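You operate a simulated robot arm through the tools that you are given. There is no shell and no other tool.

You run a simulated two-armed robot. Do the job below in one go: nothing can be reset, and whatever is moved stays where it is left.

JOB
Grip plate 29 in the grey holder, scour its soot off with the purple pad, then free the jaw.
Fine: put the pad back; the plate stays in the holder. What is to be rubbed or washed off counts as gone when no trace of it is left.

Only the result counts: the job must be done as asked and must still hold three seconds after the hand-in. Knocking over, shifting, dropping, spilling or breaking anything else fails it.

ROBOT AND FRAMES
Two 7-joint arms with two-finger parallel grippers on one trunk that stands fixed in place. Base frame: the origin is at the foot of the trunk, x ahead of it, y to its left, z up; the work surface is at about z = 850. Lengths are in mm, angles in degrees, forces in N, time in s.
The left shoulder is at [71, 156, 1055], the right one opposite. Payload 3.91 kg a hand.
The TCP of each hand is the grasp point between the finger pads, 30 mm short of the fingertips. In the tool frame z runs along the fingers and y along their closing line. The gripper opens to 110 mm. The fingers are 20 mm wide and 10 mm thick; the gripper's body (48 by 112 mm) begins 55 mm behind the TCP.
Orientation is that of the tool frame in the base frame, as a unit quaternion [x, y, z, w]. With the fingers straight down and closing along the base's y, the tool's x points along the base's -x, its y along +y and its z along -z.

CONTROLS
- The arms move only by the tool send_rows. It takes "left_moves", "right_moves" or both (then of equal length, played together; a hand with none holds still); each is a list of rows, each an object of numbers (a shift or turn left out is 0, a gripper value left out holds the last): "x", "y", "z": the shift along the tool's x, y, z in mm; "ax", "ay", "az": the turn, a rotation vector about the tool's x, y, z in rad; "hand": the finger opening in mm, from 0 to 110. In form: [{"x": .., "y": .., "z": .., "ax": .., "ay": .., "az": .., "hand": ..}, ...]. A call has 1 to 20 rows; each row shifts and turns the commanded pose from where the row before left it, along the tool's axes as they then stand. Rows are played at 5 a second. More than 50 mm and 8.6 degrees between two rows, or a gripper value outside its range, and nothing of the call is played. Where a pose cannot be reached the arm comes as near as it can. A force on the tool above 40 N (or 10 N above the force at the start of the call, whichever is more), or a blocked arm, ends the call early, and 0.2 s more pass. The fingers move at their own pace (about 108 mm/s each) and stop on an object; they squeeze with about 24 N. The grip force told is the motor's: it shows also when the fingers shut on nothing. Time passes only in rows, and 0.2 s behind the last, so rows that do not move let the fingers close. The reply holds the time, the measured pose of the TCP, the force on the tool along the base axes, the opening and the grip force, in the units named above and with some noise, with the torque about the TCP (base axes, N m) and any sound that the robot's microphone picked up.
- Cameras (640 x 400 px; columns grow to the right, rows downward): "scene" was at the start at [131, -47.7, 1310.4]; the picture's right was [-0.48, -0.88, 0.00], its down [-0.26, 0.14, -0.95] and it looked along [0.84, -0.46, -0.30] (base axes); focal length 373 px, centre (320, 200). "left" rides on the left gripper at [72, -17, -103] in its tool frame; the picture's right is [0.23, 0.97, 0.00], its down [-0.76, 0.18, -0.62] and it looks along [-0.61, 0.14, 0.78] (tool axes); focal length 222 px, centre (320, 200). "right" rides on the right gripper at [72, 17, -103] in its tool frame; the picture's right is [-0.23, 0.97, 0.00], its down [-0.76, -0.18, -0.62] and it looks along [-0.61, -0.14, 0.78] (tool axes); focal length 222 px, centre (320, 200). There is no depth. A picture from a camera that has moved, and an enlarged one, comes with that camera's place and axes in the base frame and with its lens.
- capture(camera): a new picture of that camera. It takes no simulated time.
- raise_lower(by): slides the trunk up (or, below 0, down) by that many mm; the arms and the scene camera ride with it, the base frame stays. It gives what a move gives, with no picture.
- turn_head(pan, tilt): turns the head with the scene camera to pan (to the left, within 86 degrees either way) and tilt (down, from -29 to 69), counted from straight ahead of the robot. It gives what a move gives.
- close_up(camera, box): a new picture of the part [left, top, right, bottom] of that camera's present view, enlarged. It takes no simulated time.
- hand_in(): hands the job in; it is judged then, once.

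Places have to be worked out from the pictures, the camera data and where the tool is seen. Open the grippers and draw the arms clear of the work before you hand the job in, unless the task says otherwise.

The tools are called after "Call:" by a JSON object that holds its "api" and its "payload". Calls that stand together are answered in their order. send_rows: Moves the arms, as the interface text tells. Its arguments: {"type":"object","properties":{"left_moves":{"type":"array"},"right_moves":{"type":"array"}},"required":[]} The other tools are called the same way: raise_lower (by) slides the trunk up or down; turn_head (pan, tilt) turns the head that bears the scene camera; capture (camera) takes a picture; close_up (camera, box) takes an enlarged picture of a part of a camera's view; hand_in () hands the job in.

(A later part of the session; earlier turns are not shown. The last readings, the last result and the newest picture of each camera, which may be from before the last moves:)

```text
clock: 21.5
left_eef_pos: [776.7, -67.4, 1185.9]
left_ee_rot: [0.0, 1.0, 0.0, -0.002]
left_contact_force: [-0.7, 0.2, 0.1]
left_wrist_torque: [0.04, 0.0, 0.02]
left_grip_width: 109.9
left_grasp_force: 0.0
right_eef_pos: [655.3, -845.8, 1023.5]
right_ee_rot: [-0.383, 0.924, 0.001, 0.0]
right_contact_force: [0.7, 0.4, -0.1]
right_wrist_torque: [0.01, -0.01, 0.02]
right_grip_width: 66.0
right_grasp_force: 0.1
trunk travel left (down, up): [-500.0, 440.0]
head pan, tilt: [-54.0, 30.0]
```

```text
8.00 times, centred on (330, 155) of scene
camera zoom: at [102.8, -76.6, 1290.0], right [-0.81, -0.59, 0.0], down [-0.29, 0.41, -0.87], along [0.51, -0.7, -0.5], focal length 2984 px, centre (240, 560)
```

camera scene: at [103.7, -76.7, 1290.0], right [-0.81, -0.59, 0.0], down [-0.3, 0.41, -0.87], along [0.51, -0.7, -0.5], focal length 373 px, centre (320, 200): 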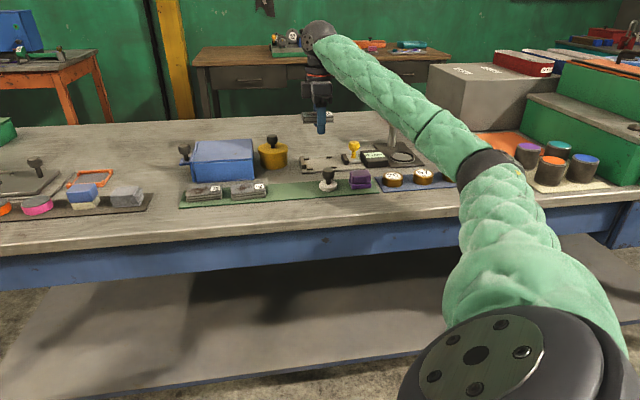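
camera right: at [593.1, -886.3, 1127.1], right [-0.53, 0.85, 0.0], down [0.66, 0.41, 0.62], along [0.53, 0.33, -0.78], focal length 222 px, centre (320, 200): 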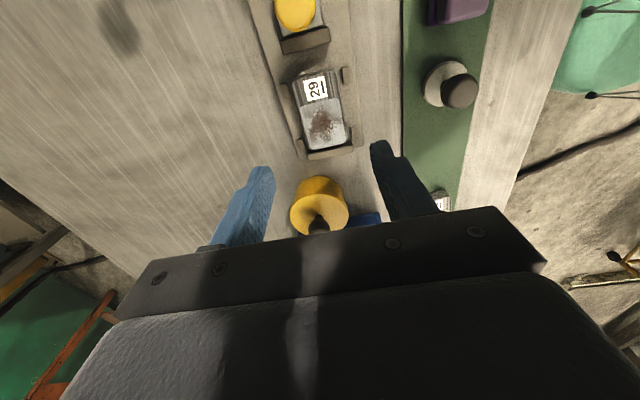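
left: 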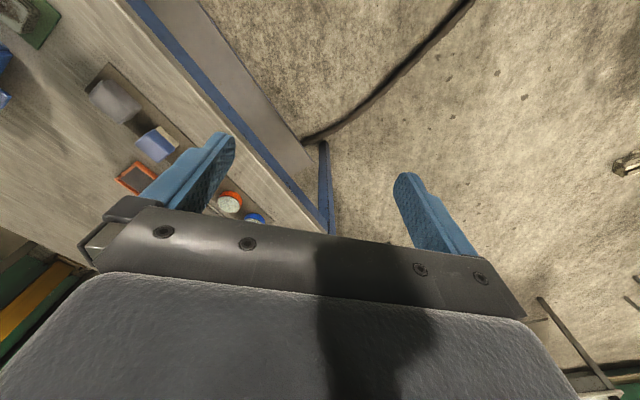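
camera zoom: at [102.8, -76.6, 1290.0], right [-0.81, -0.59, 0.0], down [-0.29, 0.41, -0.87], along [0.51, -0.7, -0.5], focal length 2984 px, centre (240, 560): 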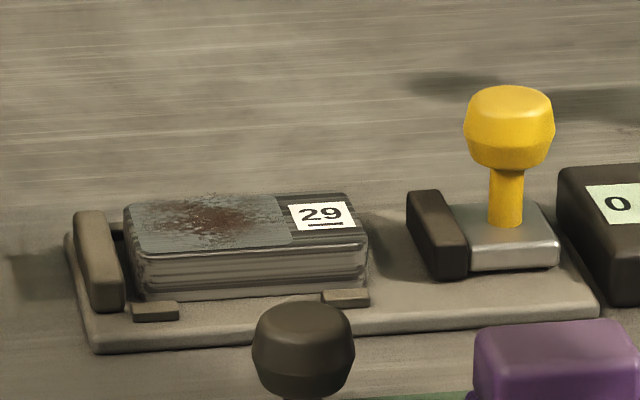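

The plate sits squarely in the bed. Next I'll measure the sliding jaw and its yellow knob with enlarged wrist views.

Call:
{"api": "close_up", "payload": {"camera": "right", "box": [240, 0, 400, 100]}}

Call:
{"api": "close_up", "payload": {"camera": "right", "box": [260, 60, 388, 160]}}

Call:
{"api": "close_up", "payload": {"camera": "scene", "box": [330, 135, 378, 165]}}

```text
4.00 times, centred on (320, 50) of right
camera zoom: at [593.1, -886.3, 1127.1], right [-0.53, 0.85, 0.0], down [0.66, 0.41, 0.62], along [0.53, 0.33, -0.78], focal length 888 px, centre (320, 800)
```

zoom: 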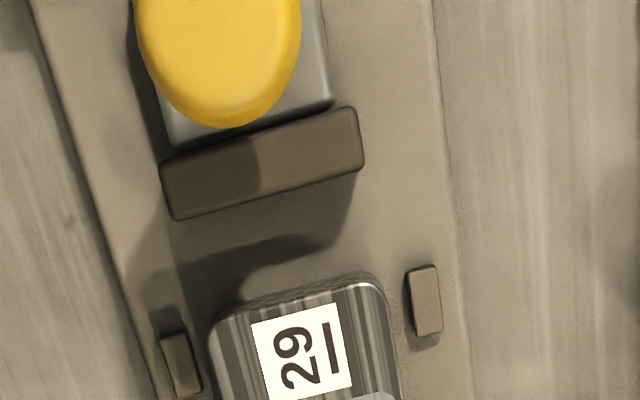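

```text
4.00 times, centred on (324, 110) of right
camera zoom: at [593.1, -886.3, 1127.1], right [-0.53, 0.85, 0.0], down [0.66, 0.41, 0.62], along [0.53, 0.33, -0.78], focal length 888 px, centre (304, 560)
```

zoom: 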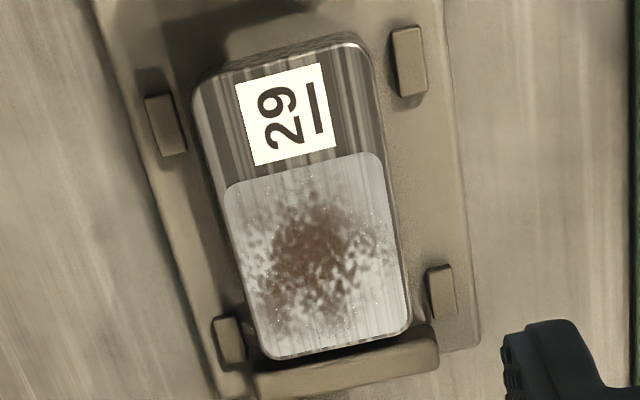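

```text
13.33 times, centred on (354, 150) of scene
camera zoom: at [102.8, -76.6, 1290.0], right [-0.81, -0.59, 0.0], down [-0.29, 0.41, -0.87], along [0.51, -0.7, -0.5], focal length 4973 px, centre (-133, 867)
```

zoom: 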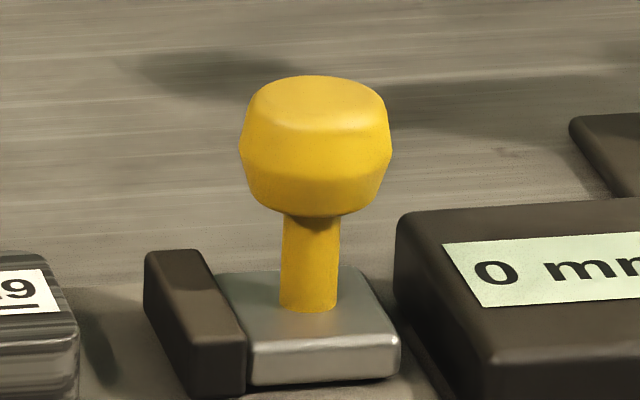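

The knob is centred near s≈-223, n≈1068, widest at z≈902 (top ≈915); the sliding jaw face is ~23 mm from the plate. I'll yaw the hand back by 90° so the fingers close along the jaw's sliding direction.

Call:
{"api": "send_rows", "payload": {"right_moves": [{"az": 0.131}, {"az": 0.131}, {"az": 0.131}, {"az": 0.131}, {"az": 0.131}, {"az": 0.131}, {"az": 0.131}, {"az": 0.131}, {"az": 0.131}, {"az": 0.131}, {"az": 0.131}, {"az": 0.131}, {}, {}]}}

Call:
{"api": "capture", "payload": {"camera": "right"}}

Call:
{"api": "capture", "payload": {"camera": "scene"}}

```text
clock: 24.5
left_eef_pos: [776.3, -66.1, 1186.5]
left_ee_rot: [-0.001, 1.0, 0.0, 0.0]
left_contact_force: [0.1, 0.2, 0.3]
left_wrist_torque: [-0.02, 0.03, -0.01]
left_grip_width: 110.0
left_grasp_force: 0.0
right_eef_pos: [657.6, -845.8, 1023.9]
right_ee_rot: [0.383, 0.924, 0.0, -0.001]
right_contact_force: [0.0, 0.0, -0.4]
right_wrist_torque: [0.0, 0.02, 0.02]
right_grip_width: 66.0
right_grasp_force: 0.1
trunk travel left (down, up): [-500.0, 440.0]
head pan, tilt: [-54.0, 30.0]
```

```text
taken
camera right: at [616.6, -782.9, 1127.6], right [0.85, 0.53, 0.0], down [0.41, -0.67, 0.62], along [0.33, -0.53, -0.78], focal length 222 px, centre (320, 200)
```

right: 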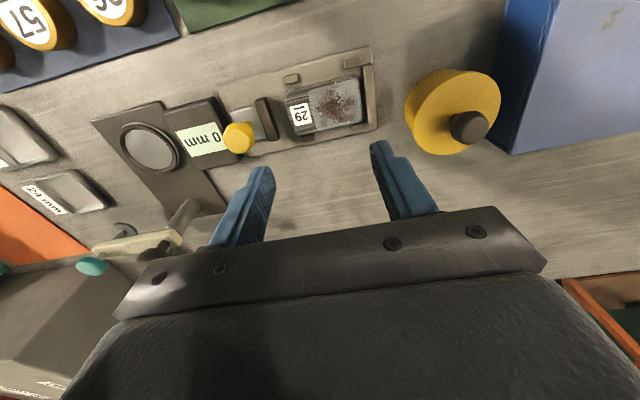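

```text
taken
camera scene: at [102.5, -76.0, 1290.2], right [-0.81, -0.59, 0.0], down [-0.29, 0.4, -0.87], along [0.51, -0.7, -0.5], focal length 373 px, centre (320, 200)
```

scene: 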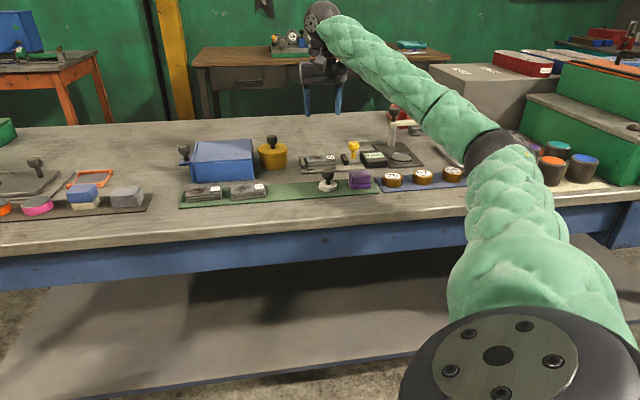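

Tool y now points along +s, tool x along -n. I'll move over the yellow knob at this height (Δs=-90, Δn=+5), slowly.

Call:
{"api": "send_rows", "payload": {"right_moves": [{"y": -20}, {"y": -20}, {"y": -20}, {"y": -20}, {"y": -10, "x": -5}, {}, {}]}}

Call:
{"api": "capture", "payload": {"camera": "right"}}

Call:
{"api": "close_up", "payload": {"camera": "scene", "box": [290, 60, 450, 160]}}

```text
clock: 26.1
left_eef_pos: [776.3, -65.8, 1185.8]
left_ee_rot: [-0.001, 1.0, 0.0, 0.0]
left_contact_force: [0.2, 0.8, 0.2]
left_wrist_torque: [-0.02, -0.03, -0.03]
left_grip_width: 110.0
left_grasp_force: 0.1
right_eef_pos: [595.9, -913.3, 1025.5]
right_ee_rot: [0.383, 0.924, 0.0, 0.0]
right_contact_force: [1.0, -0.4, -0.5]
right_wrist_torque: [-0.02, 0.02, 0.0]
right_grip_width: 66.1
right_grasp_force: 0.0
trunk travel left (down, up): [-500.0, 440.0]
head pan, tilt: [-54.0, 30.0]
```

```text
taken
camera right: at [555.9, -850.2, 1127.4], right [0.85, 0.53, 0.0], down [0.41, -0.67, 0.62], along [0.33, -0.53, -0.78], focal length 222 px, centre (320, 200)
```

right: 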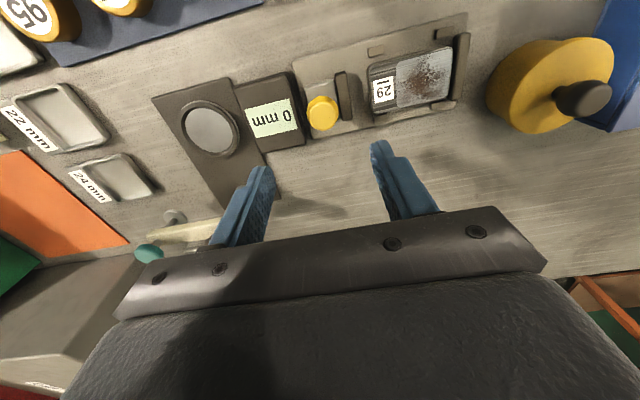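

```text
4.00 times, centred on (370, 110) of scene
camera zoom: at [102.6, -76.1, 1290.2], right [-0.81, -0.59, 0.0], down [-0.29, 0.4, -0.87], along [0.51, -0.7, -0.5], focal length 1492 px, centre (120, 560)
```

zoom: 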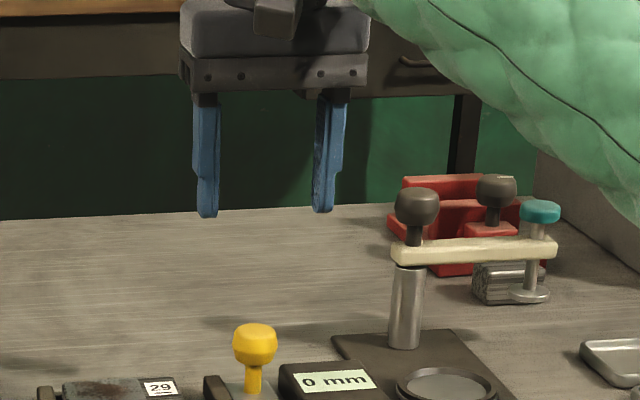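

The arm reaches above the knob. I'll enlarge the wrist view to fix the knob's centre.

Call:
{"api": "close_up", "payload": {"camera": "right", "box": [272, 70, 368, 130]}}

```text
6.67 times, centred on (320, 100) of right
camera zoom: at [555.9, -850.2, 1127.4], right [0.85, 0.53, 0.0], down [0.41, -0.67, 0.62], along [0.33, -0.53, -0.78], focal length 1481 px, centre (320, 867)
```

zoom: 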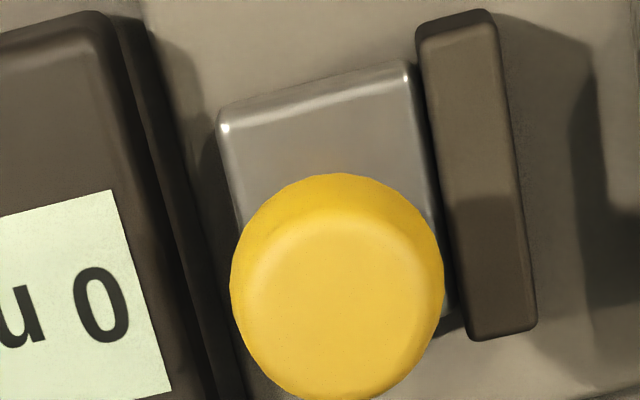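

Knob centre refined to s≈-222, n≈1065. I'll adjust by 2 mm, set the opening to 52 mm and lower so the tips stay about 6 mm above the jaw (TCP z≈912).

Call:
{"api": "send_rows", "payload": {"right_moves": [{"y": 2, "x": 1.5, "hand": 52}, {"z": 25}, {"z": 25}, {"z": 25}, {"z": 20}, {"z": 10}, {"z": 8}, {}, {}]}}

Call:
{"api": "capture", "payload": {"camera": "right"}}

Call:
{"api": "close_up", "payload": {"camera": "scene", "box": [300, 110, 396, 170]}}

```text
clock: 28.1
left_eef_pos: [776.5, -66.2, 1185.6]
left_ee_rot: [0.0, 1.0, 0.0, 0.0]
left_contact_force: [0.0, -0.1, 0.0]
left_wrist_torque: [0.04, 0.04, 0.01]
left_grip_width: 110.0
left_grasp_force: 0.1
right_eef_pos: [595.4, -910.3, 911.6]
right_ee_rot: [0.384, 0.923, 0.0, 0.0]
right_contact_force: [0.0, -0.4, 0.7]
right_wrist_torque: [-0.02, -0.01, 0.03]
right_grip_width: 52.1
right_grasp_force: 0.0
trunk travel left (down, up): [-500.0, 440.0]
head pan, tilt: [-54.0, 30.0]
```

```text
taken
camera right: at [556.3, -847.8, 1015.0], right [0.85, 0.53, 0.0], down [0.41, -0.67, 0.62], along [0.33, -0.53, -0.78], focal length 222 px, centre (320, 200)
```

right: 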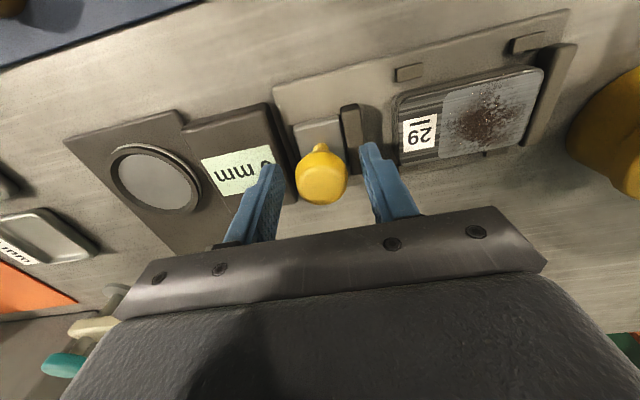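

```text
6.67 times, centred on (348, 140) of scene
camera zoom: at [102.5, -76.1, 1290.2], right [-0.81, -0.59, 0.0], down [-0.29, 0.4, -0.87], along [0.51, -0.7, -0.5], focal length 2486 px, centre (133, 600)
```

zoom: 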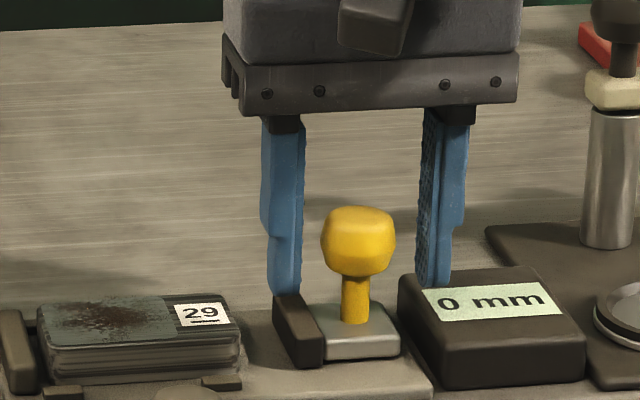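

The knob is centred between the fingers in both views, with tips above the jaw and box. I'll close on it.

Call:
{"api": "send_rows", "payload": {"right_moves": [{"hand": 40}, {"hand": 15}, {}, {}]}}

Call:
{"api": "close_up", "payload": {"camera": "scene", "box": [300, 110, 396, 170]}}

```text
clock: 29.1
left_eef_pos: [776.6, -64.3, 1185.2]
left_ee_rot: [-0.001, 1.0, 0.001, 0.0]
left_contact_force: [0.4, 0.0, 0.3]
left_wrist_torque: [-0.01, 0.02, 0.0]
left_grip_width: 109.9
left_grasp_force: 0.1
right_eef_pos: [596.8, -908.4, 912.2]
right_ee_rot: [0.382, 0.924, 0.0, 0.0]
right_contact_force: [6.8, 8.2, -1.3]
right_wrist_torque: [-0.15, 0.02, 0.1]
right_grip_width: 31.9
right_grasp_force: 44.7
trunk travel left (down, up): [-500.0, 440.0]
head pan, tilt: [-54.0, 30.0]
```

```text
6.67 times, centred on (348, 140) of scene
camera zoom: at [103.1, -75.3, 1290.2], right [-0.81, -0.59, 0.0], down [-0.29, 0.4, -0.87], along [0.51, -0.7, -0.5], focal length 2486 px, centre (133, 600)
```

zoom: 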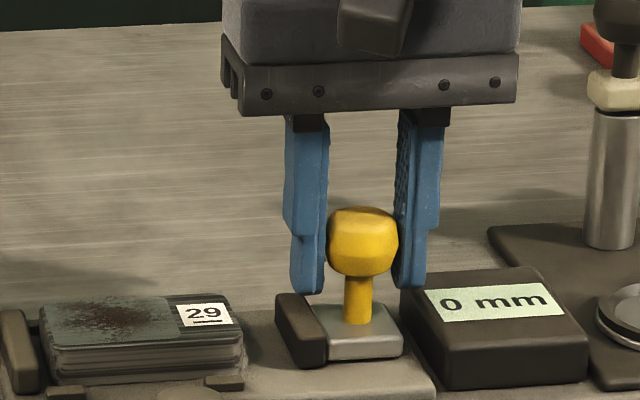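

Gripped the knob (31.9 mm); the jaw resists with ~10 N. I'll now slide it in +s in small steps, reading the force.

Call:
{"api": "send_rows", "payload": {"right_moves": [{"y": 2}, {"y": 2}, {"y": 2}, {"y": 2}, {}]}}

Call:
{"api": "close_up", "payload": {"camera": "scene", "box": [300, 110, 396, 170]}}

```text
clock: 30.3
left_eef_pos: [776.6, -65.2, 1185.8]
left_ee_rot: [0.001, 1.0, 0.0, 0.0]
left_contact_force: [0.1, 0.0, 1.5]
left_wrist_torque: [-0.01, -0.02, -0.02]
left_grip_width: 110.1
left_grasp_force: 0.0
right_eef_pos: [601.4, -903.5, 912.8]
right_ee_rot: [0.384, 0.923, 0.0, 0.0]
right_contact_force: [10.2, -12.6, 16.4]
right_wrist_torque: [0.04, 0.65, -0.64]
right_grip_width: 31.7
right_grasp_force: 44.9
trunk travel left (down, up): [-500.0, 440.0]
head pan, tilt: [-54.0, 30.0]
```

```text
6.67 times, centred on (348, 140) of scene
camera zoom: at [102.5, -75.6, 1290.4], right [-0.81, -0.59, 0.0], down [-0.29, 0.4, -0.87], along [0.51, -0.7, -0.5], focal length 2486 px, centre (133, 600)
```

zoom: 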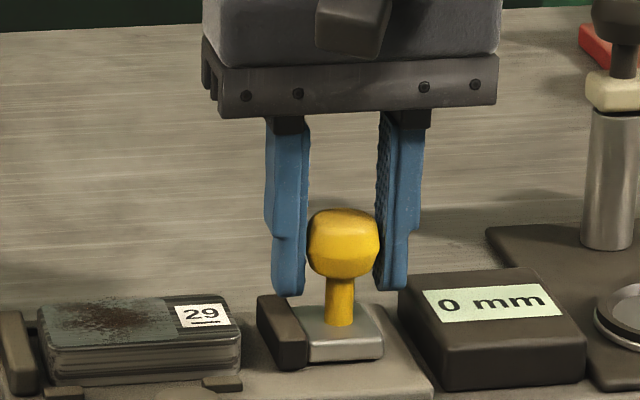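

The jaw slides. The tool shows side loads (+n, +z ≈16 N each), so I'll relax by 1 mm in each of those directions while continuing the slide in small steps.

Call:
{"api": "send_rows", "payload": {"right_moves": [{"x": -1, "z": -1}, {}, {}]}}

```text
clock: 31.1
left_eef_pos: [775.8, -65.9, 1186.2]
left_ee_rot: [0.001, 1.0, 0.0, 0.0]
left_contact_force: [0.5, 0.2, 0.8]
left_wrist_torque: [-0.01, 0.02, -0.01]
left_grip_width: 110.0
left_grasp_force: 0.1
right_eef_pos: [602.1, -904.4, 912.0]
right_ee_rot: [0.383, 0.924, 0.0, 0.0]
right_contact_force: [-1.1, 1.2, 5.2]
right_wrist_torque: [0.06, -0.39, 0.18]
right_grip_width: 32.0
right_grasp_force: 44.8
trunk travel left (down, up): [-500.0, 440.0]
head pan, tilt: [-54.0, 30.0]
```

Relaxing worked. I'll continue the slide 6 mm and check the forces.

Call:
{"api": "send_rows", "payload": {"right_moves": [{"y": 2, "z": -0.2}, {"y": 2, "z": -0.2}, {"y": 2}, {}]}}

```text
clock: 32.1
left_eef_pos: [775.6, -65.9, 1187.1]
left_ee_rot: [0.0, 1.0, 0.0, 0.0]
left_contact_force: [0.1, 0.1, 1.0]
left_wrist_torque: [0.01, -0.01, 0.0]
left_grip_width: 110.0
left_grasp_force: 0.2
right_eef_pos: [606.3, -901.6, 912.0]
right_ee_rot: [0.383, 0.924, 0.0, 0.0]
right_contact_force: [-5.7, 4.2, -1.0]
right_wrist_torque: [0.14, 0.17, -0.03]
right_grip_width: 31.7
right_grasp_force: 45.1
trunk travel left (down, up): [-500.0, 440.0]
head pan, tilt: [-54.0, 30.0]
```

Jaw has moved ~13 mm with small friction. I'll continue, nudging back slightly in n.

Call:
{"api": "send_rows", "payload": {"right_moves": [{"y": 2, "x": 0.4}, {"y": 2}, {"y": 2}, {}]}}

Call:
{"api": "close_up", "payload": {"camera": "scene", "box": [300, 110, 396, 170]}}

```text
clock: 33.1
left_eef_pos: [776.5, -66.6, 1185.4]
left_ee_rot: [0.0, 1.0, 0.0, 0.0]
left_contact_force: [-0.4, -0.9, 0.3]
left_wrist_torque: [-0.01, -0.01, 0.02]
left_grip_width: 109.8
left_grasp_force: 0.0
right_eef_pos: [609.6, -895.3, 913.1]
right_ee_rot: [0.383, 0.924, 0.0, -0.001]
right_contact_force: [-12.2, 11.5, -10.6]
right_wrist_torque: [0.25, -0.31, -0.04]
right_grip_width: 32.0
right_grasp_force: 44.9
trunk travel left (down, up): [-500.0, 440.0]
head pan, tilt: [-54.0, 30.0]
```

```text
6.67 times, centred on (348, 140) of scene
camera zoom: at [102.1, -76.1, 1290.1], right [-0.81, -0.59, 0.0], down [-0.29, 0.4, -0.87], along [0.51, -0.7, -0.5], focal length 2486 px, centre (133, 600)
```

zoom: 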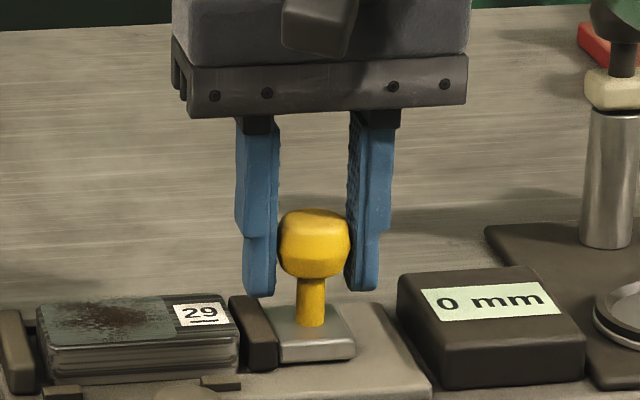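

The jaw has almost reached the plate. I'll relieve the side load (n -1, z -0.5) and go on gently until it meets the plate.

Call:
{"api": "send_rows", "payload": {"right_moves": [{"x": 1, "z": 0.5}, {"y": 1}, {"y": 1}, {"y": 1}, {}]}}

```text
clock: 34.3
left_eef_pos: [777.8, -66.2, 1185.0]
left_ee_rot: [0.0, 1.0, 0.0, 0.0]
left_contact_force: [0.0, 0.2, -0.6]
left_wrist_torque: [0.05, 0.01, 0.0]
left_grip_width: 110.3
left_grasp_force: 0.1
right_eef_pos: [611.9, -893.5, 912.8]
right_ee_rot: [0.384, 0.924, 0.0, 0.0]
right_contact_force: [-1.2, 1.0, -4.7]
right_wrist_torque: [-0.39, 0.19, -0.09]
right_grip_width: 31.8
right_grasp_force: 44.9
trunk travel left (down, up): [-500.0, 440.0]
head pan, tilt: [-54.0, 30.0]
```

Forces are small again. I'll continue in 1 mm steps.

Call:
{"api": "send_rows", "payload": {"right_moves": [{"y": 1}, {"y": 1}, {"y": 1}, {"y": 1}, {}]}}

Call:
{"api": "close_up", "payload": {"camera": "scene", "box": [296, 130, 376, 180]}}

```text
clock: 35.5
left_eef_pos: [776.4, -66.4, 1185.6]
left_ee_rot: [0.0, 1.0, 0.0, 0.001]
left_contact_force: [1.2, 0.7, -0.8]
left_wrist_torque: [0.03, -0.02, 0.03]
left_grip_width: 109.9
left_grasp_force: 0.1
right_eef_pos: [614.4, -890.6, 911.8]
right_ee_rot: [0.384, 0.924, 0.0, 0.0]
right_contact_force: [-6.1, -6.3, -1.2]
right_wrist_torque: [-0.42, -0.07, 0.44]
right_grip_width: 31.9
right_grasp_force: 44.8
trunk travel left (down, up): [-500.0, 440.0]
head pan, tilt: [-54.0, 30.0]
```

```text
8.00 times, centred on (336, 155) of scene
camera zoom: at [102.0, -76.6, 1290.2], right [-0.81, -0.59, 0.0], down [-0.29, 0.41, -0.87], along [0.51, -0.7, -0.5], focal length 2984 px, centre (192, 560)
```

zoom: 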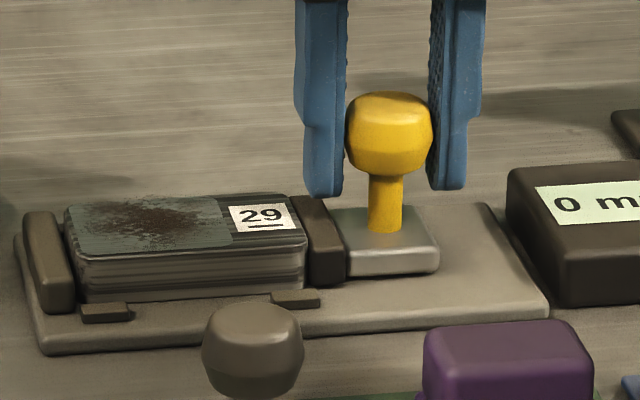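

The jaw now touches the plate and resists with ~9 N along s. I'll push a little more until the plate seats against the fixed jaw.

Call:
{"api": "send_rows", "payload": {"right_moves": [{"y": 1}, {"y": 1}, {}]}}

Call:
{"api": "close_up", "payload": {"camera": "scene", "box": [290, 145, 354, 185]}}

```text
clock: 36.3
left_eef_pos: [773.5, -68.0, 1186.7]
left_ee_rot: [0.0, 1.0, 0.001, 0.001]
left_contact_force: [-0.8, -0.3, -0.4]
left_wrist_torque: [0.0, -0.03, 0.0]
left_grip_width: 110.3
left_grasp_force: 0.0
right_eef_pos: [614.5, -891.0, 911.8]
right_ee_rot: [0.385, 0.923, 0.002, -0.001]
right_contact_force: [-35.2, -15.5, -6.4]
right_wrist_torque: [-0.17, 0.4, -0.37]
right_grip_width: 31.5
right_grasp_force: 44.9
trunk travel left (down, up): [-500.0, 440.0]
head pan, tilt: [-54.0, 30.0]
```

```text
10.00 times, centred on (322, 165) of scene
camera zoom: at [99.9, -78.1, 1290.2], right [-0.81, -0.59, 0.0], down [-0.29, 0.41, -0.87], along [0.51, -0.7, -0.5], focal length 3730 px, centre (300, 550)
```

zoom: 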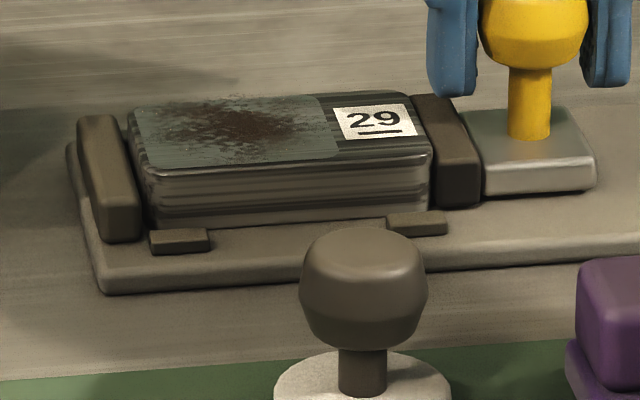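

The force rose to ~36 N along s without further travel, so the plate is clamped between both jaws. I'll relieve the sideways load and open the fingers off the knob.

Call:
{"api": "send_rows", "payload": {"right_moves": [{"x": 0.8}, {"hand": 36}, {"hand": 50}, {}, {}]}}

Call:
{"api": "close_up", "payload": {"camera": "scene", "box": [290, 145, 354, 185]}}

Call:
{"api": "capture", "payload": {"camera": "right"}}

```text
clock: 37.5
left_eef_pos: [776.8, -65.3, 1186.1]
left_ee_rot: [-0.001, 1.0, 0.0, 0.0]
left_contact_force: [-0.2, -1.0, 0.5]
left_wrist_torque: [0.02, -0.02, -0.02]
left_grip_width: 109.9
left_grasp_force: 0.1
right_eef_pos: [616.4, -888.2, 911.1]
right_ee_rot: [0.383, 0.924, 0.0, -0.001]
right_contact_force: [-0.6, 0.4, 1.1]
right_wrist_torque: [0.03, -0.01, 0.01]
right_grip_width: 50.1
right_grasp_force: 0.0
trunk travel left (down, up): [-500.0, 440.0]
head pan, tilt: [-54.0, 30.0]
```

```text
10.00 times, centred on (322, 165) of scene
camera zoom: at [102.5, -75.9, 1290.2], right [-0.81, -0.59, 0.0], down [-0.29, 0.4, -0.87], along [0.51, -0.7, -0.5], focal length 3730 px, centre (300, 550)
```

zoom: 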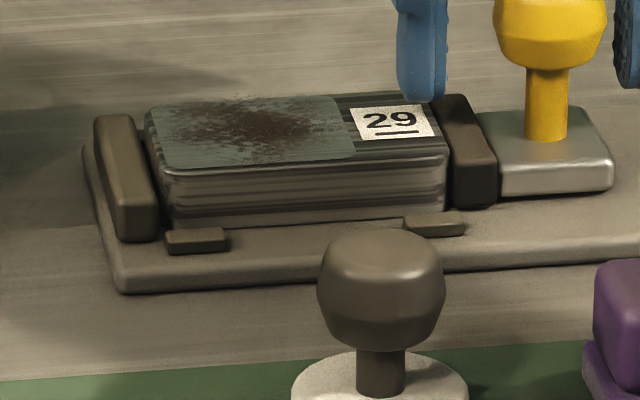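

```text
taken
camera right: at [577.8, -825.8, 1015.0], right [0.85, 0.53, 0.0], down [0.41, -0.66, 0.62], along [0.33, -0.53, -0.78], focal length 222 px, centre (320, 200)
```

right: 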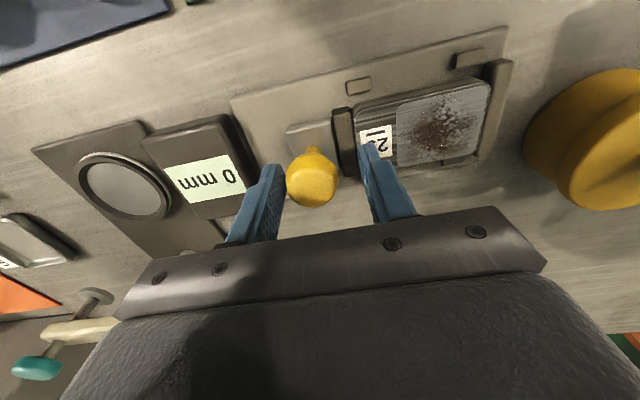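

The jaw stays pressed against the plate and the holder hasn't shifted. I'll rise clear of the knob and move toward the purple pad to measure it.

Call:
{"api": "send_rows", "payload": {"right_moves": [{"y": -2, "z": -10}, {"z": -20}, {"z": -25}, {"z": -25}, {"z": -25}, {"x": 20}, {"x": 25}, {"x": 25}, {"x": 25, "y": -6}, {"x": 20, "y": -6}, {}, {}]}}

Call:
{"api": "capture", "payload": {"camera": "right"}}

```text
clock: 40.1
left_eef_pos: [775.4, -65.6, 1187.3]
left_ee_rot: [0.0, 1.0, 0.001, 0.0]
left_contact_force: [0.7, 0.6, -0.2]
left_wrist_torque: [0.04, -0.02, -0.04]
left_grip_width: 109.7
left_grasp_force: 0.1
right_eef_pos: [523.8, -816.5, 1018.1]
right_ee_rot: [0.383, 0.924, 0.0, 0.001]
right_contact_force: [-1.1, 0.0, 0.6]
right_wrist_torque: [-0.02, 0.0, -0.02]
right_grip_width: 49.9
right_grasp_force: 0.0
trunk travel left (down, up): [-500.0, 440.0]
head pan, tilt: [-54.0, 30.0]
```

```text
taken
camera right: at [484.9, -754.3, 1121.8], right [0.85, 0.53, 0.0], down [0.41, -0.67, 0.62], along [0.33, -0.53, -0.78], focal length 222 px, centre (320, 200)
```

right: 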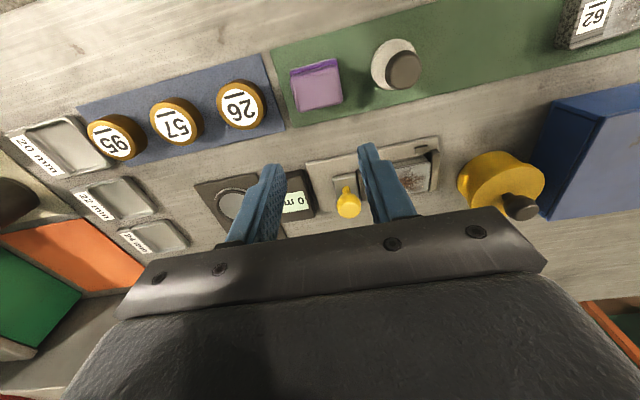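

Call:
{"api": "close_up", "payload": {"camera": "right", "box": [276, 45, 372, 125]}}

Call:
{"api": "close_up", "payload": {"camera": "scene", "box": [336, 160, 392, 195]}}

```text
5.00 times, centred on (324, 85) of right
camera zoom: at [484.9, -754.3, 1121.8], right [0.85, 0.53, 0.0], down [0.41, -0.67, 0.62], along [0.33, -0.53, -0.78], focal length 1111 px, centre (300, 775)
```

zoom: 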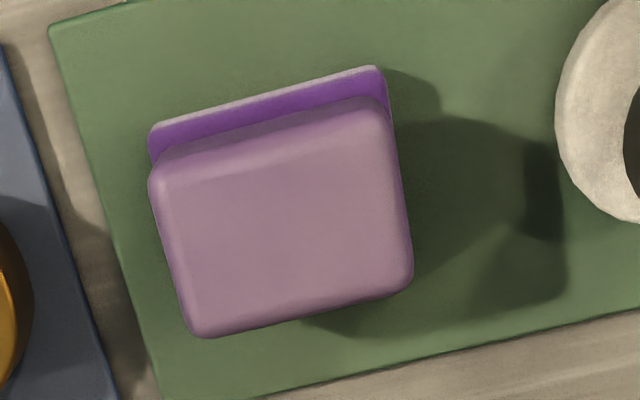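

```text
11.43 times, centred on (364, 178) of scene
camera zoom: at [101.9, -75.8, 1290.3], right [-0.81, -0.59, 0.0], down [-0.29, 0.4, -0.87], along [0.51, -0.7, -0.5], focal length 4262 px, centre (-183, 457)
```

zoom: 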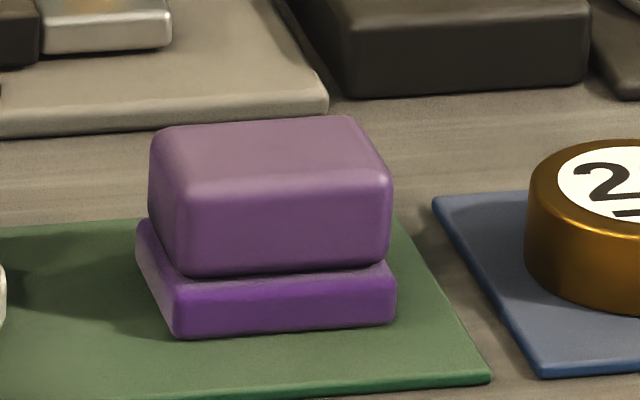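

The pad's handle is about 46×31 mm, centred near s≈-205, n≈927, top z≈886, with a wider scouring base ~10 mm thick. I'll align over it (n -20) and lower with a 66 mm opening to just above.

Call:
{"api": "send_rows", "payload": {"right_moves": [{"x": 20, "y": 1.5, "hand": 66}, {}, {"z": 25}, {"z": 25}, {"z": 25}, {"z": 15}, {}, {}]}}

Call:
{"api": "capture", "payload": {"camera": "right"}}

Call:
{"api": "close_up", "payload": {"camera": "scene", "box": [316, 130, 412, 190]}}

```text
clock: 41.9
left_eef_pos: [777.0, -66.5, 1185.3]
left_ee_rot: [0.001, 1.0, 0.0, 0.0]
left_contact_force: [-0.2, 0.3, -0.2]
left_wrist_torque: [-0.01, 0.03, 0.0]
left_grip_width: 109.9
left_grasp_force: 0.0
right_eef_pos: [510.3, -802.9, 926.5]
right_ee_rot: [0.383, 0.924, 0.0, 0.0]
right_contact_force: [0.3, -0.3, 0.1]
right_wrist_torque: [0.01, -0.02, 0.02]
right_grip_width: 65.9
right_grasp_force: 0.1
trunk travel left (down, up): [-500.0, 440.0]
head pan, tilt: [-54.0, 30.0]
```

```text
taken
camera right: at [471.3, -740.3, 1029.7], right [0.85, 0.53, 0.0], down [0.41, -0.66, 0.62], along [0.33, -0.53, -0.78], focal length 222 px, centre (320, 200)
```

right: 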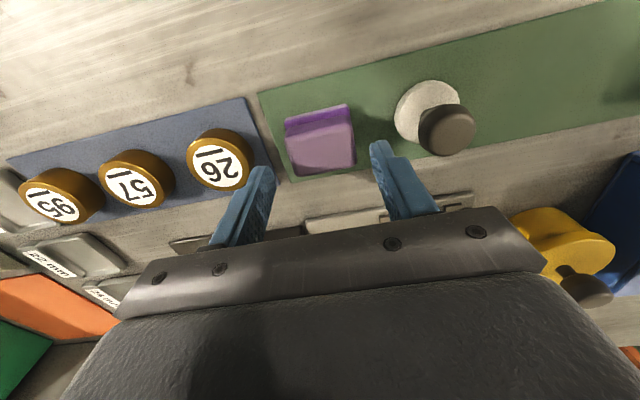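

```text
6.67 times, centred on (364, 160) of scene
camera zoom: at [102.4, -76.0, 1290.2], right [-0.81, -0.59, 0.0], down [-0.29, 0.4, -0.87], along [0.51, -0.7, -0.5], focal length 2486 px, centre (27, 467)
```

zoom: 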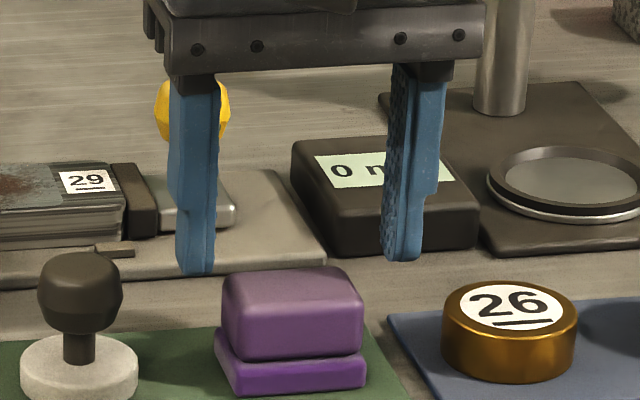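

Pad centre matches s≈-205, n≈927.5, so I'll shift +2 mm in s and lower 30 mm so the tips sit just above the pad's base flange.

Call:
{"api": "send_rows", "payload": {"right_moves": [{"y": 2, "x": 1}, {"z": 10}, {"z": 10}, {"z": 8}, {}, {}]}}

Call:
{"api": "close_up", "payload": {"camera": "scene", "box": [316, 140, 396, 190]}}

Call:
{"api": "capture", "payload": {"camera": "right"}}

```text
clock: 43.3
left_eef_pos: [776.0, -66.8, 1185.8]
left_ee_rot: [0.0, 1.0, 0.0, 0.0]
left_contact_force: [1.1, -0.2, -0.1]
left_wrist_torque: [-0.04, 0.01, -0.04]
left_grip_width: 109.8
left_grasp_force: 0.0
right_eef_pos: [513.0, -799.8, 899.0]
right_ee_rot: [0.383, 0.924, 0.0, 0.0]
right_contact_force: [-0.4, 0.2, -0.4]
right_wrist_torque: [0.02, -0.01, -0.02]
right_grip_width: 66.1
right_grasp_force: 0.0
trunk travel left (down, up): [-500.0, 440.0]
head pan, tilt: [-54.0, 30.0]
```

```text
8.00 times, centred on (356, 165) of scene
camera zoom: at [102.4, -76.0, 1290.2], right [-0.81, -0.59, 0.0], down [-0.29, 0.4, -0.87], along [0.51, -0.7, -0.5], focal length 2984 px, centre (32, 480)
```

zoom: 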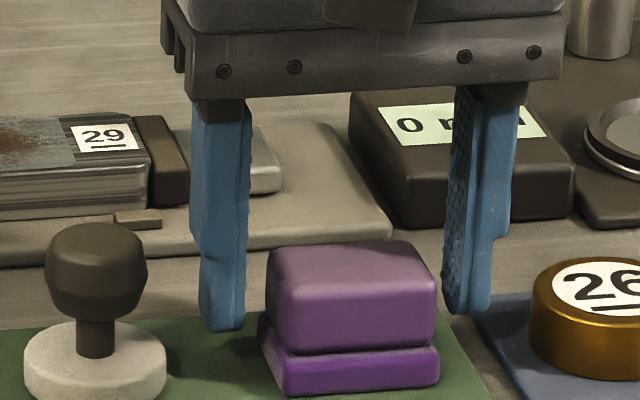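

```text
taken
camera right: at [472.8, -737.6, 1002.6], right [0.85, 0.53, 0.0], down [0.41, -0.66, 0.62], along [0.33, -0.53, -0.78], focal length 222 px, centre (320, 200)
```

right: 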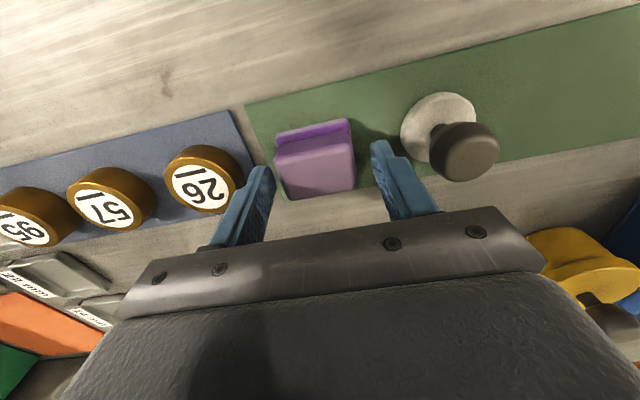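

The hand is ~2 mm too far in +s relative to the pad. I'll correct, lower 2.5 mm and close gently.

Call:
{"api": "send_rows", "payload": {"right_moves": [{"y": -2, "z": 2.5}, {"hand": 56}, {"hand": 50}, {"hand": 35}, {}, {}]}}

Call:
{"api": "close_up", "payload": {"camera": "scene", "box": [316, 140, 396, 190]}}

Call:
{"api": "capture", "payload": {"camera": "right"}}

```text
clock: 44.7
left_eef_pos: [776.6, -66.4, 1185.2]
left_ee_rot: [0.0, 1.0, -0.001, 0.0]
left_contact_force: [0.0, 0.3, -0.4]
left_wrist_torque: [-0.01, -0.02, 0.02]
left_grip_width: 109.8
left_grasp_force: 0.1
right_eef_pos: [511.1, -802.2, 896.4]
right_ee_rot: [0.384, 0.924, 0.0, 0.0]
right_contact_force: [-1.3, 0.0, 0.4]
right_wrist_torque: [0.0, 0.03, 0.02]
right_grip_width: 47.0
right_grasp_force: 24.3
trunk travel left (down, up): [-500.0, 440.0]
head pan, tilt: [-54.0, 30.0]
```

```text
8.00 times, centred on (356, 165) of scene
camera zoom: at [102.4, -75.9, 1290.2], right [-0.81, -0.59, 0.0], down [-0.29, 0.4, -0.87], along [0.51, -0.7, -0.5], focal length 2984 px, centre (32, 480)
```

zoom: 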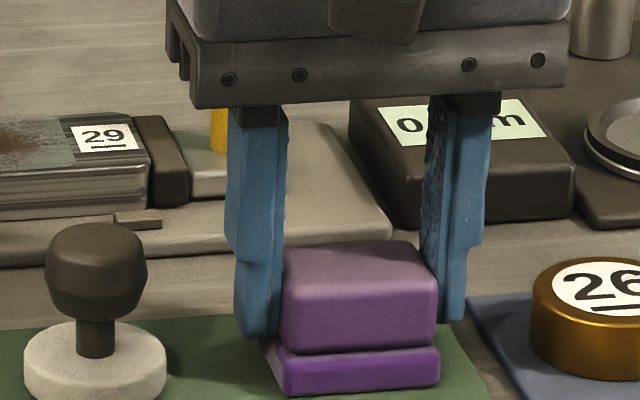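

```text
taken
camera right: at [471.8, -738.8, 1000.0], right [0.85, 0.53, 0.0], down [0.41, -0.66, 0.62], along [0.33, -0.53, -0.78], focal length 222 px, centre (320, 200)
```

right: 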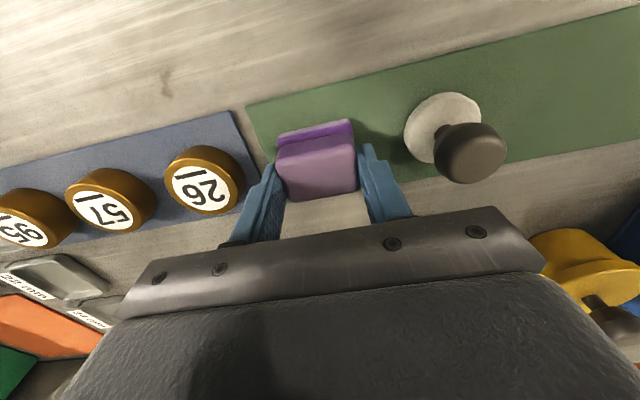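

Pad gripped (47.0 mm, 24 N); its home TCP is about (511, -802, 896). I'll lift it slowly and check that it stays put in the fingers.

Call:
{"api": "send_rows", "payload": {"right_moves": [{"z": -3}, {"z": -6}, {"z": -10}, {"z": -12}, {"z": -12}, {"z": -12}, {"z": -12}, {"z": -12}, {"z": -10}, {"z": -5}, {}]}}

Call:
{"api": "capture", "payload": {"camera": "right"}}

Call:
{"api": "close_up", "payload": {"camera": "scene", "box": [316, 110, 412, 170]}}

```text
clock: 47.1
left_eef_pos: [777.6, -66.9, 1186.5]
left_ee_rot: [0.001, 1.0, 0.0, 0.0]
left_contact_force: [-0.5, -0.2, 1.2]
left_wrist_torque: [-0.01, -0.01, 0.03]
left_grip_width: 109.9
left_grasp_force: 0.0
right_eef_pos: [510.9, -799.7, 990.8]
right_ee_rot: [0.383, 0.924, 0.0, 0.0]
right_contact_force: [0.0, -0.2, -0.6]
right_wrist_torque: [0.0, 0.01, -0.05]
right_grip_width: 46.7
right_grasp_force: 24.0
trunk travel left (down, up): [-500.0, 440.0]
head pan, tilt: [-54.0, 30.0]
```

```text
taken
camera right: at [471.8, -738.3, 1093.9], right [0.85, 0.53, 0.0], down [0.41, -0.67, 0.62], along [0.33, -0.53, -0.78], focal length 222 px, centre (320, 200)
```

right: 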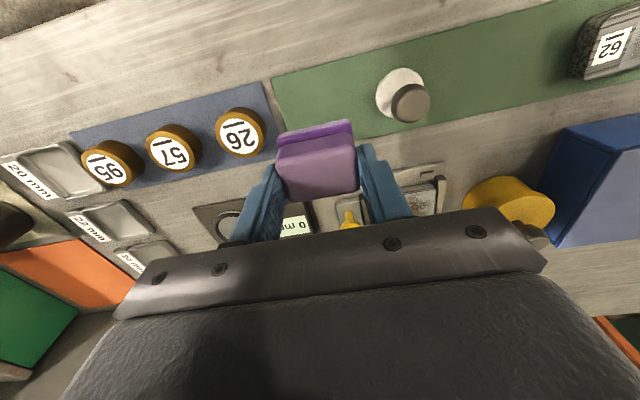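

```text
6.67 times, centred on (364, 140) of scene
camera zoom: at [102.4, -76.0, 1290.2], right [-0.81, -0.59, 0.0], down [-0.29, 0.4, -0.87], along [0.51, -0.7, -0.5], focal length 2486 px, centre (27, 600)
```

zoom: 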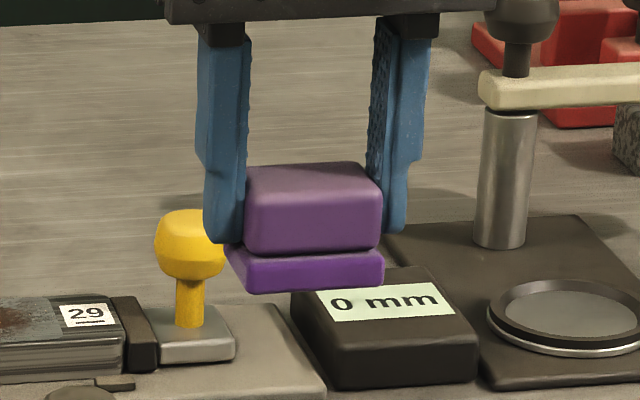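

The pad holds steady in the fingers. I'll carry it slowly at this height to above the soot patch (s≈-112, n≈1063).

Call:
{"api": "send_rows", "payload": {"right_moves": [{"y": 5, "x": -7}, {"y": 9, "x": -13}, {"y": 9, "x": -14}, {"y": 9, "x": -14}, {"y": 9, "x": -14}, {"y": 9, "x": -14}, {"y": 9, "x": -14}, {"y": 9, "x": -14}, {"y": 9, "x": -14}, {"y": 9, "x": -11}, {"y": 6, "x": -7}, {}, {}]}}

Call:
{"api": "capture", "payload": {"camera": "right"}}

Call:
{"api": "close_up", "payload": {"camera": "scene", "box": [280, 100, 376, 160]}}

```text
clock: 49.9
left_eef_pos: [776.4, -65.5, 1185.5]
left_ee_rot: [0.0, 1.0, 0.0, -0.001]
left_contact_force: [0.3, 0.5, 0.4]
left_wrist_torque: [0.02, -0.01, 0.01]
left_grip_width: 110.0
left_grasp_force: 0.0
right_eef_pos: [671.6, -831.2, 990.5]
right_ee_rot: [0.382, 0.924, 0.0, 0.0]
right_contact_force: [-0.8, -0.6, -0.3]
right_wrist_torque: [0.03, 0.01, -0.02]
right_grip_width: 46.8
right_grasp_force: 24.3
trunk travel left (down, up): [-500.0, 440.0]
head pan, tilt: [-54.0, 30.0]
```

```text
taken
camera right: at [632.9, -768.9, 1093.3], right [0.85, 0.53, 0.0], down [0.41, -0.66, 0.62], along [0.33, -0.53, -0.78], focal length 222 px, centre (320, 200)
```

right: 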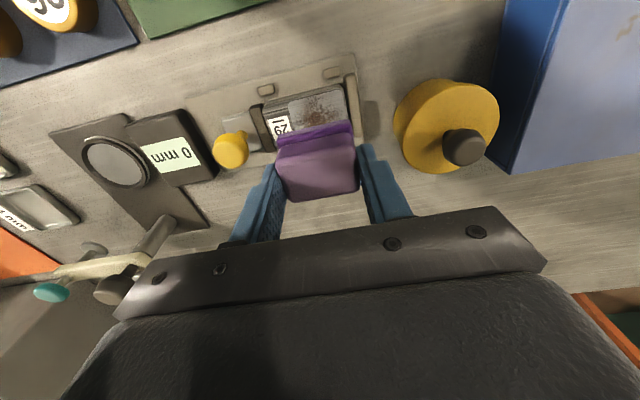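

```text
6.67 times, centred on (328, 130) of scene
camera zoom: at [102.6, -76.0, 1290.2], right [-0.81, -0.59, 0.0], down [-0.29, 0.4, -0.87], along [0.51, -0.7, -0.5], focal length 2486 px, centre (267, 667)
```

zoom: 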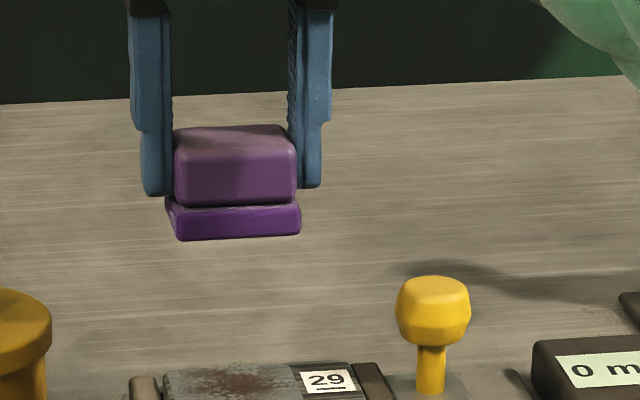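

Pad is above the patch (s≈-113, n≈1063). I'll lower to a few millimetres above the plate and check.

Call:
{"api": "send_rows", "payload": {"right_moves": [{"z": 12}, {"z": 12}, {"z": 12}, {"z": 12}, {"z": 10}, {}, {}]}}

Call:
{"api": "close_up", "payload": {"camera": "scene", "box": [284, 130, 364, 180]}}

Call:
{"api": "capture", "payload": {"camera": "right"}}

```text
clock: 51.5
left_eef_pos: [776.2, -65.6, 1186.0]
left_ee_rot: [0.0, 1.0, -0.001, 0.0]
left_contact_force: [-0.2, 0.0, -0.5]
left_wrist_torque: [0.03, 0.0, 0.01]
left_grip_width: 109.9
left_grasp_force: 0.0
right_eef_pos: [672.6, -834.0, 931.8]
right_ee_rot: [0.383, 0.924, 0.0, -0.001]
right_contact_force: [0.0, -0.9, 0.6]
right_wrist_torque: [-0.02, 0.01, 0.02]
right_grip_width: 46.8
right_grasp_force: 24.6
trunk travel left (down, up): [-500.0, 440.0]
head pan, tilt: [-54.0, 30.0]
```

```text
8.00 times, centred on (324, 155) of scene
camera zoom: at [102.6, -76.1, 1290.2], right [-0.81, -0.59, 0.0], down [-0.29, 0.4, -0.87], along [0.51, -0.7, -0.5], focal length 2984 px, centre (288, 560)
```

zoom: 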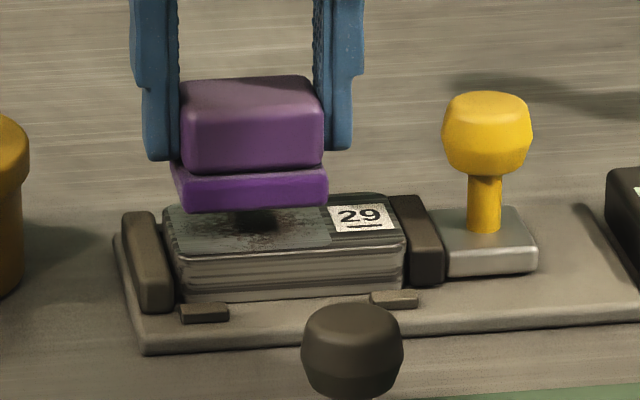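

```text
taken
camera right: at [633.3, -770.4, 1034.8], right [0.85, 0.53, 0.0], down [0.41, -0.67, 0.62], along [0.33, -0.53, -0.78], focal length 222 px, centre (320, 200)
```

right: 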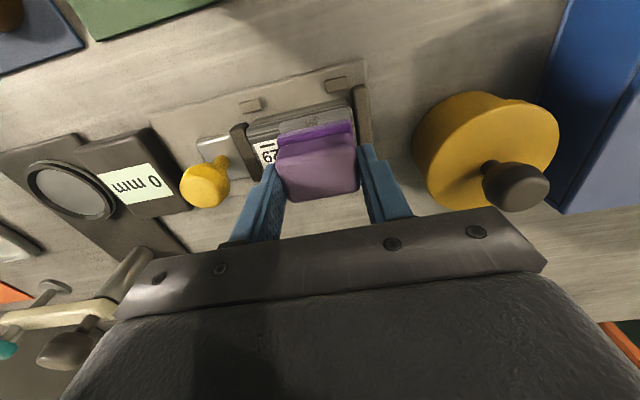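

The pad is centred over the soot with ~10 mm to go. I'll lower step by step to find contact.

Call:
{"api": "send_rows", "payload": {"right_moves": [{"z": 3}, {"z": 3}, {"z": 2}, {}]}}

```text
clock: 52.5
left_eef_pos: [777.2, -65.4, 1185.7]
left_ee_rot: [0.0, 1.0, 0.0, 0.0]
left_contact_force: [0.0, -0.4, -0.4]
left_wrist_torque: [-0.02, -0.01, -0.02]
left_grip_width: 110.1
left_grasp_force: 0.1
right_eef_pos: [672.9, -832.8, 923.5]
right_ee_rot: [0.383, 0.924, 0.0, 0.0]
right_contact_force: [0.1, -0.1, -0.6]
right_wrist_torque: [0.03, -0.03, 0.02]
right_grip_width: 46.9
right_grasp_force: 23.9
trunk travel left (down, up): [-500.0, 440.0]
head pan, tilt: [-54.0, 30.0]
```

Call:
{"api": "send_rows", "payload": {"right_moves": [{"z": 1}, {"z": 1}, {}]}}

```text
clock: 53.3
left_eef_pos: [776.3, -66.6, 1184.2]
left_ee_rot: [0.0, 1.0, 0.0, 0.0]
left_contact_force: [0.3, -0.3, -0.2]
left_wrist_torque: [0.01, 0.02, -0.02]
left_grip_width: 110.2
left_grasp_force: 0.0
right_eef_pos: [671.4, -832.3, 922.6]
right_ee_rot: [0.384, 0.923, 0.001, 0.0]
right_contact_force: [-0.7, 0.3, -0.4]
right_wrist_torque: [-0.01, 0.0, 0.01]
right_grip_width: 46.8
right_grasp_force: 24.1
trunk travel left (down, up): [-500.0, 440.0]
head pan, tilt: [-54.0, 30.0]
```

No contact yet; I'll go on down by 1 mm steps.

Call:
{"api": "send_rows", "payload": {"right_moves": [{"z": 1}, {}, {}]}}

Call:
{"api": "close_up", "payload": {"camera": "scene", "box": [292, 140, 340, 170]}}

```text
clock: 54.1
left_eef_pos: [776.5, -66.1, 1186.3]
left_ee_rot: [0.0, 1.0, 0.0, 0.0]
left_contact_force: [0.5, -0.1, 0.1]
left_wrist_torque: [0.0, 0.0, -0.01]
left_grip_width: 109.7
left_grasp_force: 0.1
right_eef_pos: [672.2, -831.6, 921.9]
right_ee_rot: [0.383, 0.924, 0.0, 0.0]
right_contact_force: [-0.1, -0.6, -0.2]
right_wrist_torque: [0.0, -0.02, 0.03]
right_grip_width: 47.0
right_grasp_force: 23.7
trunk travel left (down, up): [-500.0, 440.0]
head pan, tilt: [-54.0, 30.0]
```

```text
13.33 times, centred on (316, 155) of scene
camera zoom: at [102.5, -76.0, 1290.2], right [-0.81, -0.59, 0.0], down [-0.29, 0.4, -0.87], along [0.51, -0.7, -0.5], focal length 4973 px, centre (373, 800)
```

zoom: 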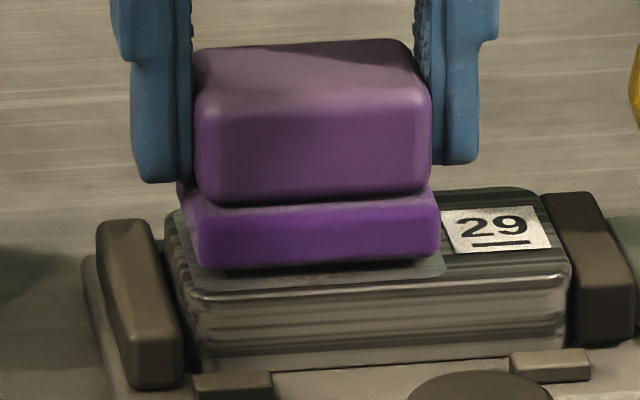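

The pad is nearly touching. I'll lower in half-millimetre steps and watch for upward force.

Call:
{"api": "send_rows", "payload": {"right_moves": [{"z": 0.5}, {"z": 0.5}, {}]}}

```text
clock: 54.9
left_eef_pos: [776.4, -66.0, 1186.2]
left_ee_rot: [0.0, 1.0, 0.0, 0.0]
left_contact_force: [-0.4, -0.8, -1.0]
left_wrist_torque: [0.01, 0.03, -0.02]
left_grip_width: 110.1
left_grasp_force: 0.1
right_eef_pos: [672.9, -832.6, 920.7]
right_ee_rot: [0.383, 0.924, 0.001, -0.002]
right_contact_force: [0.3, -0.5, 0.2]
right_wrist_torque: [0.01, -0.02, 0.01]
right_grip_width: 46.8
right_grasp_force: 23.7
trunk travel left (down, up): [-500.0, 440.0]
head pan, tilt: [-54.0, 30.0]
```

Call:
{"api": "send_rows", "payload": {"right_moves": [{"z": 0.5}, {"z": 0.5}, {}]}}

```text
clock: 55.7
left_eef_pos: [777.1, -66.0, 1185.6]
left_ee_rot: [0.0, 1.0, 0.0, 0.0]
left_contact_force: [0.0, 0.1, 0.2]
left_wrist_torque: [0.0, 0.02, 0.0]
left_grip_width: 110.1
left_grasp_force: 0.1
right_eef_pos: [671.8, -832.7, 919.0]
right_ee_rot: [0.383, 0.924, -0.001, 0.0]
right_contact_force: [-0.2, 0.2, -0.5]
right_wrist_torque: [-0.01, 0.0, 0.03]
right_grip_width: 46.8
right_grasp_force: 24.2
trunk travel left (down, up): [-500.0, 440.0]
head pan, tilt: [-54.0, 30.0]
```

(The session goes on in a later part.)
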